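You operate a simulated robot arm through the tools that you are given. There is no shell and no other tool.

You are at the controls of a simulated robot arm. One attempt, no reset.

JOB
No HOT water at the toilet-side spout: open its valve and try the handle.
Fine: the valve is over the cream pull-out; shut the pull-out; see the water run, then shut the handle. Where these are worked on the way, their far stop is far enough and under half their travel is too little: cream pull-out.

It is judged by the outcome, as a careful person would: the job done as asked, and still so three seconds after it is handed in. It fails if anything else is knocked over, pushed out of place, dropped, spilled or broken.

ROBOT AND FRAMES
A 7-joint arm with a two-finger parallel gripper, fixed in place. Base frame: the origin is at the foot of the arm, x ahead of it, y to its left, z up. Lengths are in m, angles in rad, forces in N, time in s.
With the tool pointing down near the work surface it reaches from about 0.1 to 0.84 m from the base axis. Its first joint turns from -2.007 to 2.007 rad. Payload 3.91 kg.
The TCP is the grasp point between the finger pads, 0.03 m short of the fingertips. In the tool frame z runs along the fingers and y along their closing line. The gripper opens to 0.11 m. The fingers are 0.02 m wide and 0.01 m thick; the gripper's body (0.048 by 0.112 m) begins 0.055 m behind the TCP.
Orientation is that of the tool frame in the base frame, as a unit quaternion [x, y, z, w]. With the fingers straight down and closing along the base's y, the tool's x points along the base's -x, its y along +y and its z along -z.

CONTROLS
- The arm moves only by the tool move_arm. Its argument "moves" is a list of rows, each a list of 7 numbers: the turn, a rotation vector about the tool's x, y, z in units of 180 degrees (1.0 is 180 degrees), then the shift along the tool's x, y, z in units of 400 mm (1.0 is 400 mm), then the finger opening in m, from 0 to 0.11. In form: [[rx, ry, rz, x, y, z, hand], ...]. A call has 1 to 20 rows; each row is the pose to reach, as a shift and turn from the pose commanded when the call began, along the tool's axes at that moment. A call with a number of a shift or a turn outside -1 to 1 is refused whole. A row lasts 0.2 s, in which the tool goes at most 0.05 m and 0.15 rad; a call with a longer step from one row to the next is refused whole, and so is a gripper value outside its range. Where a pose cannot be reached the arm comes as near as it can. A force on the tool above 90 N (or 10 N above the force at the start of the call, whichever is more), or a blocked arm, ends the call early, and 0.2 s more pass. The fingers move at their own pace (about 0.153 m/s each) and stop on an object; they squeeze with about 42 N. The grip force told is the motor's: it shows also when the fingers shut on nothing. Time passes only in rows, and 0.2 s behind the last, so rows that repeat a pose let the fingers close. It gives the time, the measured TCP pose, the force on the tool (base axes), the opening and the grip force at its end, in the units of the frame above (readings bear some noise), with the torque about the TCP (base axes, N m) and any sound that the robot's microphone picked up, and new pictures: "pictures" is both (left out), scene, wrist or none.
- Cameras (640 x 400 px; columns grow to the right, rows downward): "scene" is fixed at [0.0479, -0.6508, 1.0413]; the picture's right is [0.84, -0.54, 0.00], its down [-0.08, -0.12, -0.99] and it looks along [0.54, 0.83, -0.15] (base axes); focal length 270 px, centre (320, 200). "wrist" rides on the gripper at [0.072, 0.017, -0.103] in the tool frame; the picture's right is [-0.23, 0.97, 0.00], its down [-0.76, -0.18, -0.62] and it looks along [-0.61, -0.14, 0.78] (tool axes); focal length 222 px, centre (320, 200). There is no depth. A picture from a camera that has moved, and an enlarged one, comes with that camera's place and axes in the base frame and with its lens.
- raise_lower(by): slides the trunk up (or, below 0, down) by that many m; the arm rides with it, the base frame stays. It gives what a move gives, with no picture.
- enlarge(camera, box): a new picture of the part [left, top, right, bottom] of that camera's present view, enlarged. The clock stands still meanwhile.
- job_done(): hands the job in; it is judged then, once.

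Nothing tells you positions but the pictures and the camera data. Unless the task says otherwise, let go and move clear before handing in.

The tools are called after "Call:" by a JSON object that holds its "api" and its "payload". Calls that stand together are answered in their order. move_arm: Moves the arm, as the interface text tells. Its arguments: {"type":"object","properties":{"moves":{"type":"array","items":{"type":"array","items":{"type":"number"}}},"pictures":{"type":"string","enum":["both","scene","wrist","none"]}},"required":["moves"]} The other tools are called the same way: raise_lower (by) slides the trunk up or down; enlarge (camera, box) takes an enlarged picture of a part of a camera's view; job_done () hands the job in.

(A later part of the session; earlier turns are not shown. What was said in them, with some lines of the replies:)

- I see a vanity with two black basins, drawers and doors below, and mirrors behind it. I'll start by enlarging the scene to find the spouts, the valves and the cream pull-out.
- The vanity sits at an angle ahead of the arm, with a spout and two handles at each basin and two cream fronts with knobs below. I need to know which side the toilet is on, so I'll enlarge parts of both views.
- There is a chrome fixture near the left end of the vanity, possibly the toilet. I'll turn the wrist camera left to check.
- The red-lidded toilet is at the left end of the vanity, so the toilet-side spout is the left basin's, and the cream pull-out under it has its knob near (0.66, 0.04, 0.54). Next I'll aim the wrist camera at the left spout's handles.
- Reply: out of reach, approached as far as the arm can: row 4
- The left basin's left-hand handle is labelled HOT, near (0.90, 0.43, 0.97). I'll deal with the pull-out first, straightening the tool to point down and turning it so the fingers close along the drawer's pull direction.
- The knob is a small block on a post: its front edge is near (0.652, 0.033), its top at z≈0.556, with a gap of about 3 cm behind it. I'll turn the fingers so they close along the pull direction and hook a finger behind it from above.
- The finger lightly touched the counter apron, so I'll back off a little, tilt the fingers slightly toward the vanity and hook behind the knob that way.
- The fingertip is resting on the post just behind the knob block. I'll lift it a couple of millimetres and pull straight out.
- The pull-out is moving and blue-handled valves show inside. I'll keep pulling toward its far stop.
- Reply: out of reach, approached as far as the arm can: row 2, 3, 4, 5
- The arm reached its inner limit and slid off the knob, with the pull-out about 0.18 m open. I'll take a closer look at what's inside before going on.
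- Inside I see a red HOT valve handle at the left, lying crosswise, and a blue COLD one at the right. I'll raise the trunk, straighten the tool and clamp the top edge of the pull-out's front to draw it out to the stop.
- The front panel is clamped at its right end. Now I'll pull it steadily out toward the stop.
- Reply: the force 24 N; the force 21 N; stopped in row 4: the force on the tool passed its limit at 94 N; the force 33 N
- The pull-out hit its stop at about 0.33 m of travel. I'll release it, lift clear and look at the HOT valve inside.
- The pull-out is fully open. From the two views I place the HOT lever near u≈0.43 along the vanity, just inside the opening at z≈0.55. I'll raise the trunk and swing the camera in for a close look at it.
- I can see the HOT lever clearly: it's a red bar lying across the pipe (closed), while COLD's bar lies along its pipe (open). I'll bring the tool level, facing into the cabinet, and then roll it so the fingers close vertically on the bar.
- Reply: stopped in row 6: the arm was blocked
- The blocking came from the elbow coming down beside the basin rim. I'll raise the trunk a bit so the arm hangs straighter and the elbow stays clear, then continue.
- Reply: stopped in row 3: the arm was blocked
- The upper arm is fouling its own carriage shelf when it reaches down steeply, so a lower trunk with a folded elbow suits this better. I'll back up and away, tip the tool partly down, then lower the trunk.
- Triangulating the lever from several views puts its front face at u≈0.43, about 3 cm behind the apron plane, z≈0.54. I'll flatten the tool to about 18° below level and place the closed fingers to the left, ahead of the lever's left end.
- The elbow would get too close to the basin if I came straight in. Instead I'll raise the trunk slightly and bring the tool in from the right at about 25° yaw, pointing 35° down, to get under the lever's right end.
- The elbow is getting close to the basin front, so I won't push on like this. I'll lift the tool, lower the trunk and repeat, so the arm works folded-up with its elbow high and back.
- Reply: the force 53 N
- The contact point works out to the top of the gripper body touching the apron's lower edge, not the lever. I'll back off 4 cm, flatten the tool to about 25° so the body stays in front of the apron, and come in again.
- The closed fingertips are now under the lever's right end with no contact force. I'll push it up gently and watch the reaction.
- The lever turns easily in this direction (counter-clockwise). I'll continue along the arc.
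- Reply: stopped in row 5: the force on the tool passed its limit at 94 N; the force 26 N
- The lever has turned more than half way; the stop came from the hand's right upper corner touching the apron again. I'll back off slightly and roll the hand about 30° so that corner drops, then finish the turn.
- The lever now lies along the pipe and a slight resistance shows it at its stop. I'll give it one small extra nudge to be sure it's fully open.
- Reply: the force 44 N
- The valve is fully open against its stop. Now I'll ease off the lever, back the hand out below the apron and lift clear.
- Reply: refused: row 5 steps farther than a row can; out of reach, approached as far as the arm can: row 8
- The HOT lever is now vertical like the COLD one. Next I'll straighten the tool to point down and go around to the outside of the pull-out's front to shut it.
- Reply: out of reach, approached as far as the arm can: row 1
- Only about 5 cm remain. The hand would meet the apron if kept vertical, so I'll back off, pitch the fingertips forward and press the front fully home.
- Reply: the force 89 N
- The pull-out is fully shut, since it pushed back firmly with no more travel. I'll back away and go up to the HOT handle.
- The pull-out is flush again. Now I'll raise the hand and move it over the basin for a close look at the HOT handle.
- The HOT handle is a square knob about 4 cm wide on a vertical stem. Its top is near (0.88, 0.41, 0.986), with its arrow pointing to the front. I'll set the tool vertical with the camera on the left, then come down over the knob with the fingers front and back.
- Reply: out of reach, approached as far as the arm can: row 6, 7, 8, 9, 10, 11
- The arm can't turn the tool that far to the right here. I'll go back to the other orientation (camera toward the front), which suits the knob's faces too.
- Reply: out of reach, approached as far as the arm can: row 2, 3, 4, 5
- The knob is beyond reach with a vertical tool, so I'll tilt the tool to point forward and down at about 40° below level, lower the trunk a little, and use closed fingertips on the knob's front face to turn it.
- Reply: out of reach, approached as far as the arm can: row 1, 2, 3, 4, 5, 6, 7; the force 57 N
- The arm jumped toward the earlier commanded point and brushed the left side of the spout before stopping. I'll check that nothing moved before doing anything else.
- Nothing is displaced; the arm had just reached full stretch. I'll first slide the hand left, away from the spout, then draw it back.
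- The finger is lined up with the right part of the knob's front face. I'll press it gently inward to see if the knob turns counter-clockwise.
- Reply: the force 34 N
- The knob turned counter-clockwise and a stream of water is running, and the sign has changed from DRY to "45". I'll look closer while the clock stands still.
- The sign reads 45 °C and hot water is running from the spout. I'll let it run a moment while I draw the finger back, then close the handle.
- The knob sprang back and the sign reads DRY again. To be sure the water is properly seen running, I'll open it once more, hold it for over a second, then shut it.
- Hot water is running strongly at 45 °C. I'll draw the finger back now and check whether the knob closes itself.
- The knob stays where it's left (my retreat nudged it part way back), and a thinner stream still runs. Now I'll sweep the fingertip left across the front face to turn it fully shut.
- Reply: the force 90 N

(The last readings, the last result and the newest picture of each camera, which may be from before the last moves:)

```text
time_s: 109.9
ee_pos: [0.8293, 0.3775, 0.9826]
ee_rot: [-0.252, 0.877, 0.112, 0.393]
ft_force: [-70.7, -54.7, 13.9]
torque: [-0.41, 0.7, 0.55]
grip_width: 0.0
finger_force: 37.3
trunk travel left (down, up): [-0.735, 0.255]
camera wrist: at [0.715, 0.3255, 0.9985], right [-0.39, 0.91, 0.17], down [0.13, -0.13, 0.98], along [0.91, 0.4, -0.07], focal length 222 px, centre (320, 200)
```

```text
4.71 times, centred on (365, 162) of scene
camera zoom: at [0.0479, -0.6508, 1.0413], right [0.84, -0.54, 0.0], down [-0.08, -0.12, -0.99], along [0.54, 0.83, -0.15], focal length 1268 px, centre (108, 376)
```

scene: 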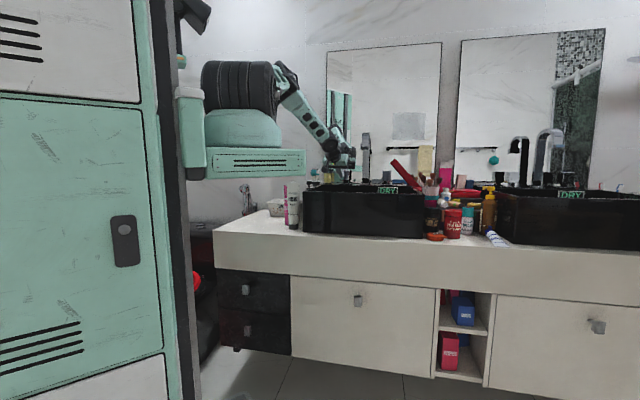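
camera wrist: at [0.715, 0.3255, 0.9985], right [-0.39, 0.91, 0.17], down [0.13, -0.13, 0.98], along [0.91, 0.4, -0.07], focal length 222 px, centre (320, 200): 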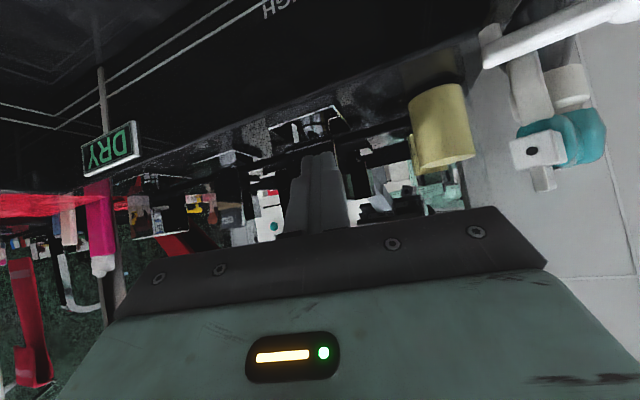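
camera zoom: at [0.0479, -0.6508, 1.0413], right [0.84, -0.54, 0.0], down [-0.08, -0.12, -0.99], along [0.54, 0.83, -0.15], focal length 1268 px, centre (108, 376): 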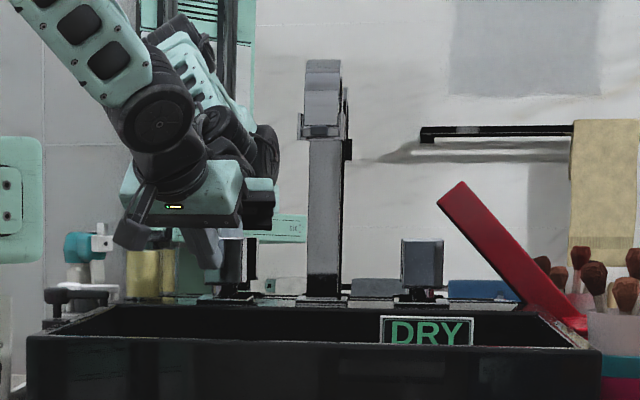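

The sign reads DRY, the stream has stopped, and the knob is hard against its shut stop. I'll withdraw straight back, then up and clear.

Call:
{"api": "move_arm", "payload": {"moves": [[0, 0, 0, 0.04, -0.0144, -0.0457, 0.0], [0, 0, 0, 0.0805, -0.029, -0.0913, 0.0], [0, 0, 0, 0.0105, -0.036, -0.175, 0.0], [0, 0, 0, -0.06, -0.043, -0.26, 0.0], [0, 0, 0, -0.06, -0.05, -0.36, 0.0]], "pictures": "both"}}

Call:
{"api": "enlarge", "payload": {"camera": "scene", "box": [310, 40, 460, 210]}}

Call:
{"api": "enlarge", "payload": {"camera": "wrist", "box": [220, 30, 460, 200]}}

```text
time_s: 111.1
ee_pos: [0.7663, 0.3167, 1.0948]
ee_rot: [-0.252, 0.876, 0.113, 0.395]
ft_force: [0.1, -0.5, 0.1]
torque: [0.0, 0.0, 0.0]
grip_width: 0.0
finger_force: 37.5
trunk travel left (down, up): [-0.735, 0.255]
camera wrist: at [0.6522, 0.2642, 1.1115], right [-0.39, 0.91, 0.17], down [0.13, -0.13, 0.98], along [0.91, 0.4, -0.06], focal length 222 px, centre (320, 200)
```

scene: 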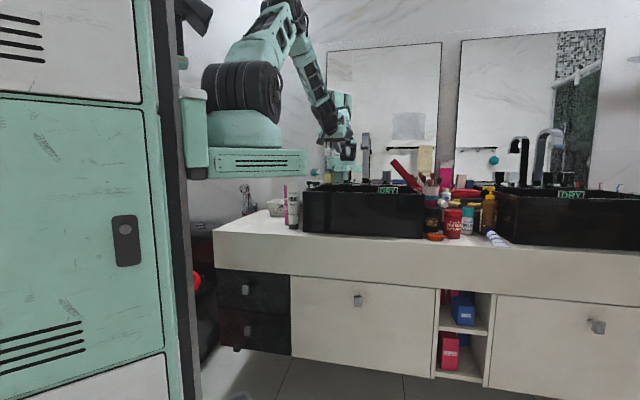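
wrist: 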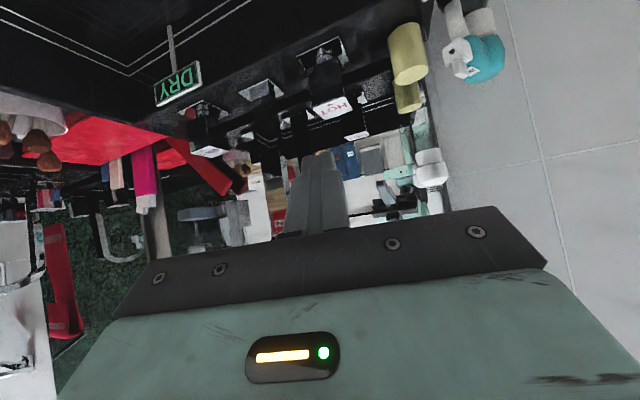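

```text
2.35 times, centred on (385, 125) of scene
camera zoom: at [0.0479, -0.6508, 1.0413], right [0.84, -0.54, 0.0], down [-0.08, -0.12, -0.99], along [0.54, 0.83, -0.15], focal length 634 px, centre (167, 376)
```

zoom: 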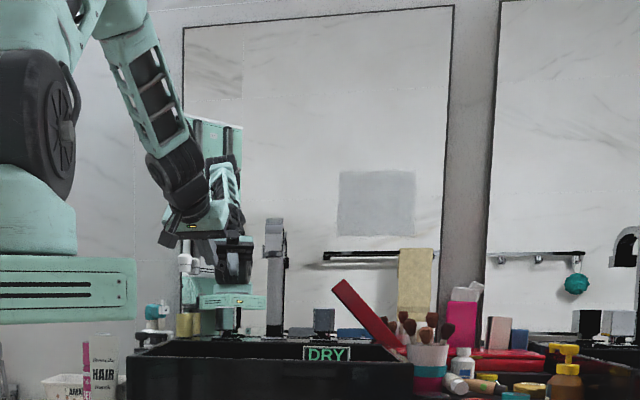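

```text
2.35 times, centred on (340, 115) of wrist
camera zoom: at [0.6522, 0.2642, 1.1115], right [-0.39, 0.91, 0.17], down [0.13, -0.13, 0.98], along [0.91, 0.4, -0.06], focal length 523 px, centre (273, 400)
```

zoom: 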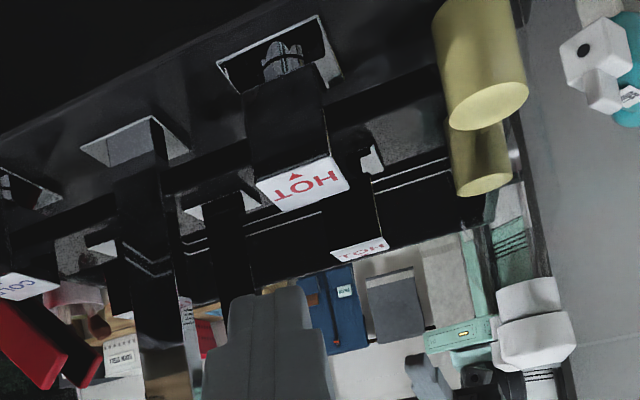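

The HOT arrow points to the front again and everything stands as before; the grey patch on the mirror looks like fog from the hot water. I'll withdraw the arm fully and make a last check.

Call:
{"api": "move_arm", "payload": {"moves": [[0, 0, 0, 0.036, -0.024, -0.104, 0.0], [0, 0, 0, 0.072, -0.048, -0.207, 0.0], [0, 0, 0, 0.1075, -0.072, -0.311, 0.0], [0, 0, 0, 0.143, -0.096, -0.415, 0.0], [0, 0, 0, 0.179, -0.12, -0.518, 0.0], [0, 0, 0, 0.215, -0.144, -0.622, 0.02], [0, 0, 0, 0.215, -0.144, -0.622, 0.05]], "pictures": "both"}}

Call:
{"api": "enlarge", "payload": {"camera": "scene", "box": [270, 150, 470, 260]}}

Call:
{"api": "enlarge", "payload": {"camera": "scene", "box": [200, 250, 480, 390]}}

```text
time_s: 112.7
ee_pos: [0.5944, 0.145, 1.1914]
ee_rot: [-0.25, 0.876, 0.115, 0.395]
ft_force: [-0.6, 0.5, 0.6]
torque: [0.0, -0.03, 0.0]
grip_width: 0.0499
finger_force: 0.0
out of reach, approached as far as the arm can: row 6
trunk travel left (down, up): [-0.735, 0.255]
camera wrist: at [0.4812, 0.0925, 1.2066], right [-0.39, 0.9, 0.17], down [0.13, -0.13, 0.98], along [0.91, 0.4, -0.06], focal length 222 px, centre (320, 200)
```

scene: 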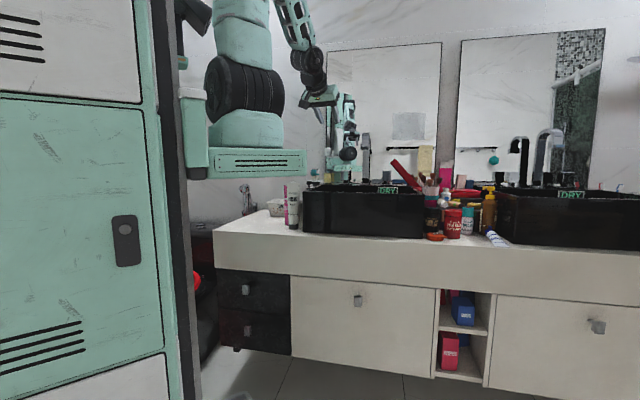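
wrist: 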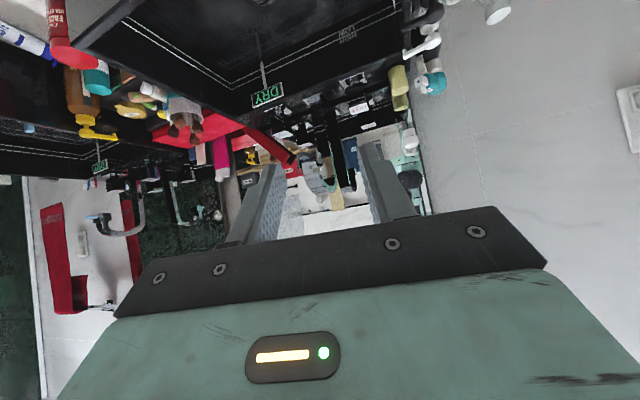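

```text
3.20 times, centred on (370, 205) of scene
camera zoom: at [0.0479, -0.6508, 1.0413], right [0.84, -0.54, 0.0], down [-0.08, -0.12, -0.99], along [0.54, 0.83, -0.15], focal length 862 px, centre (160, 184)
```

zoom: 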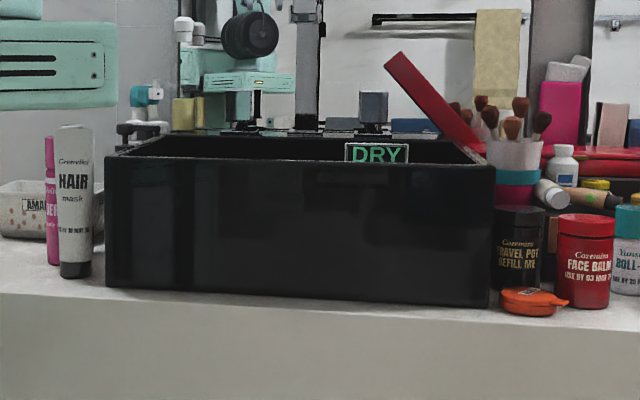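

```text
2.29 times, centred on (340, 320) of scene
camera zoom: at [0.0479, -0.6508, 1.0413], right [0.84, -0.54, 0.0], down [-0.08, -0.12, -0.99], along [0.54, 0.83, -0.15], focal length 616 px, centre (274, -74)
```

zoom: 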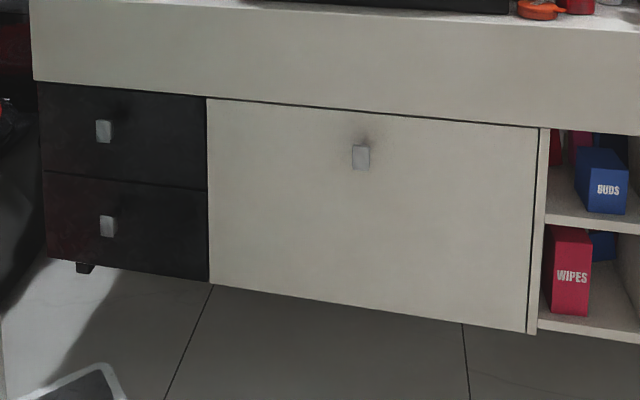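

The HOT valve is open, the cream pull-out is shut flush, and the hot water was seen running at 45 °C. The handle is shut again with the sign at DRY, nothing else looks disturbed, and the arm is clear, so I'm handing the job in.

Call:
{"api": "job_done", "payload": {}}

```text
The job is handed in.
```

The job is done and handed in: the toilet-side spout has hot water again, and its HOT handle is shut.

- **Spout:** the toilet stands at the left end of the vanity, so I worked on the left basin.
- **Valve:** I drew the cream pull-out to its far stop. The HOT lever inside was lying across its pipe, closed, so I turned it until it stopped in line with the pipe, like the COLD one.
- **Pull-out:** I shut it flush, and it has stayed shut.
- **Water:** I turned the HOT handle and water ran from the spout, with the sign reading 45 °C. I opened it a second time so it ran for longer, then turned it back to its shut stop. The sign reads DRY again.

**Bumps along the way:** the hand touched the counter's front edge a few times while reaching the valve. When the arm was at full stretch, it also pressed against the left side of the spout. I saw nothing moved or damaged in the last pictures. A grey patch has appeared on the mirror, which looks like fog from the hot water.
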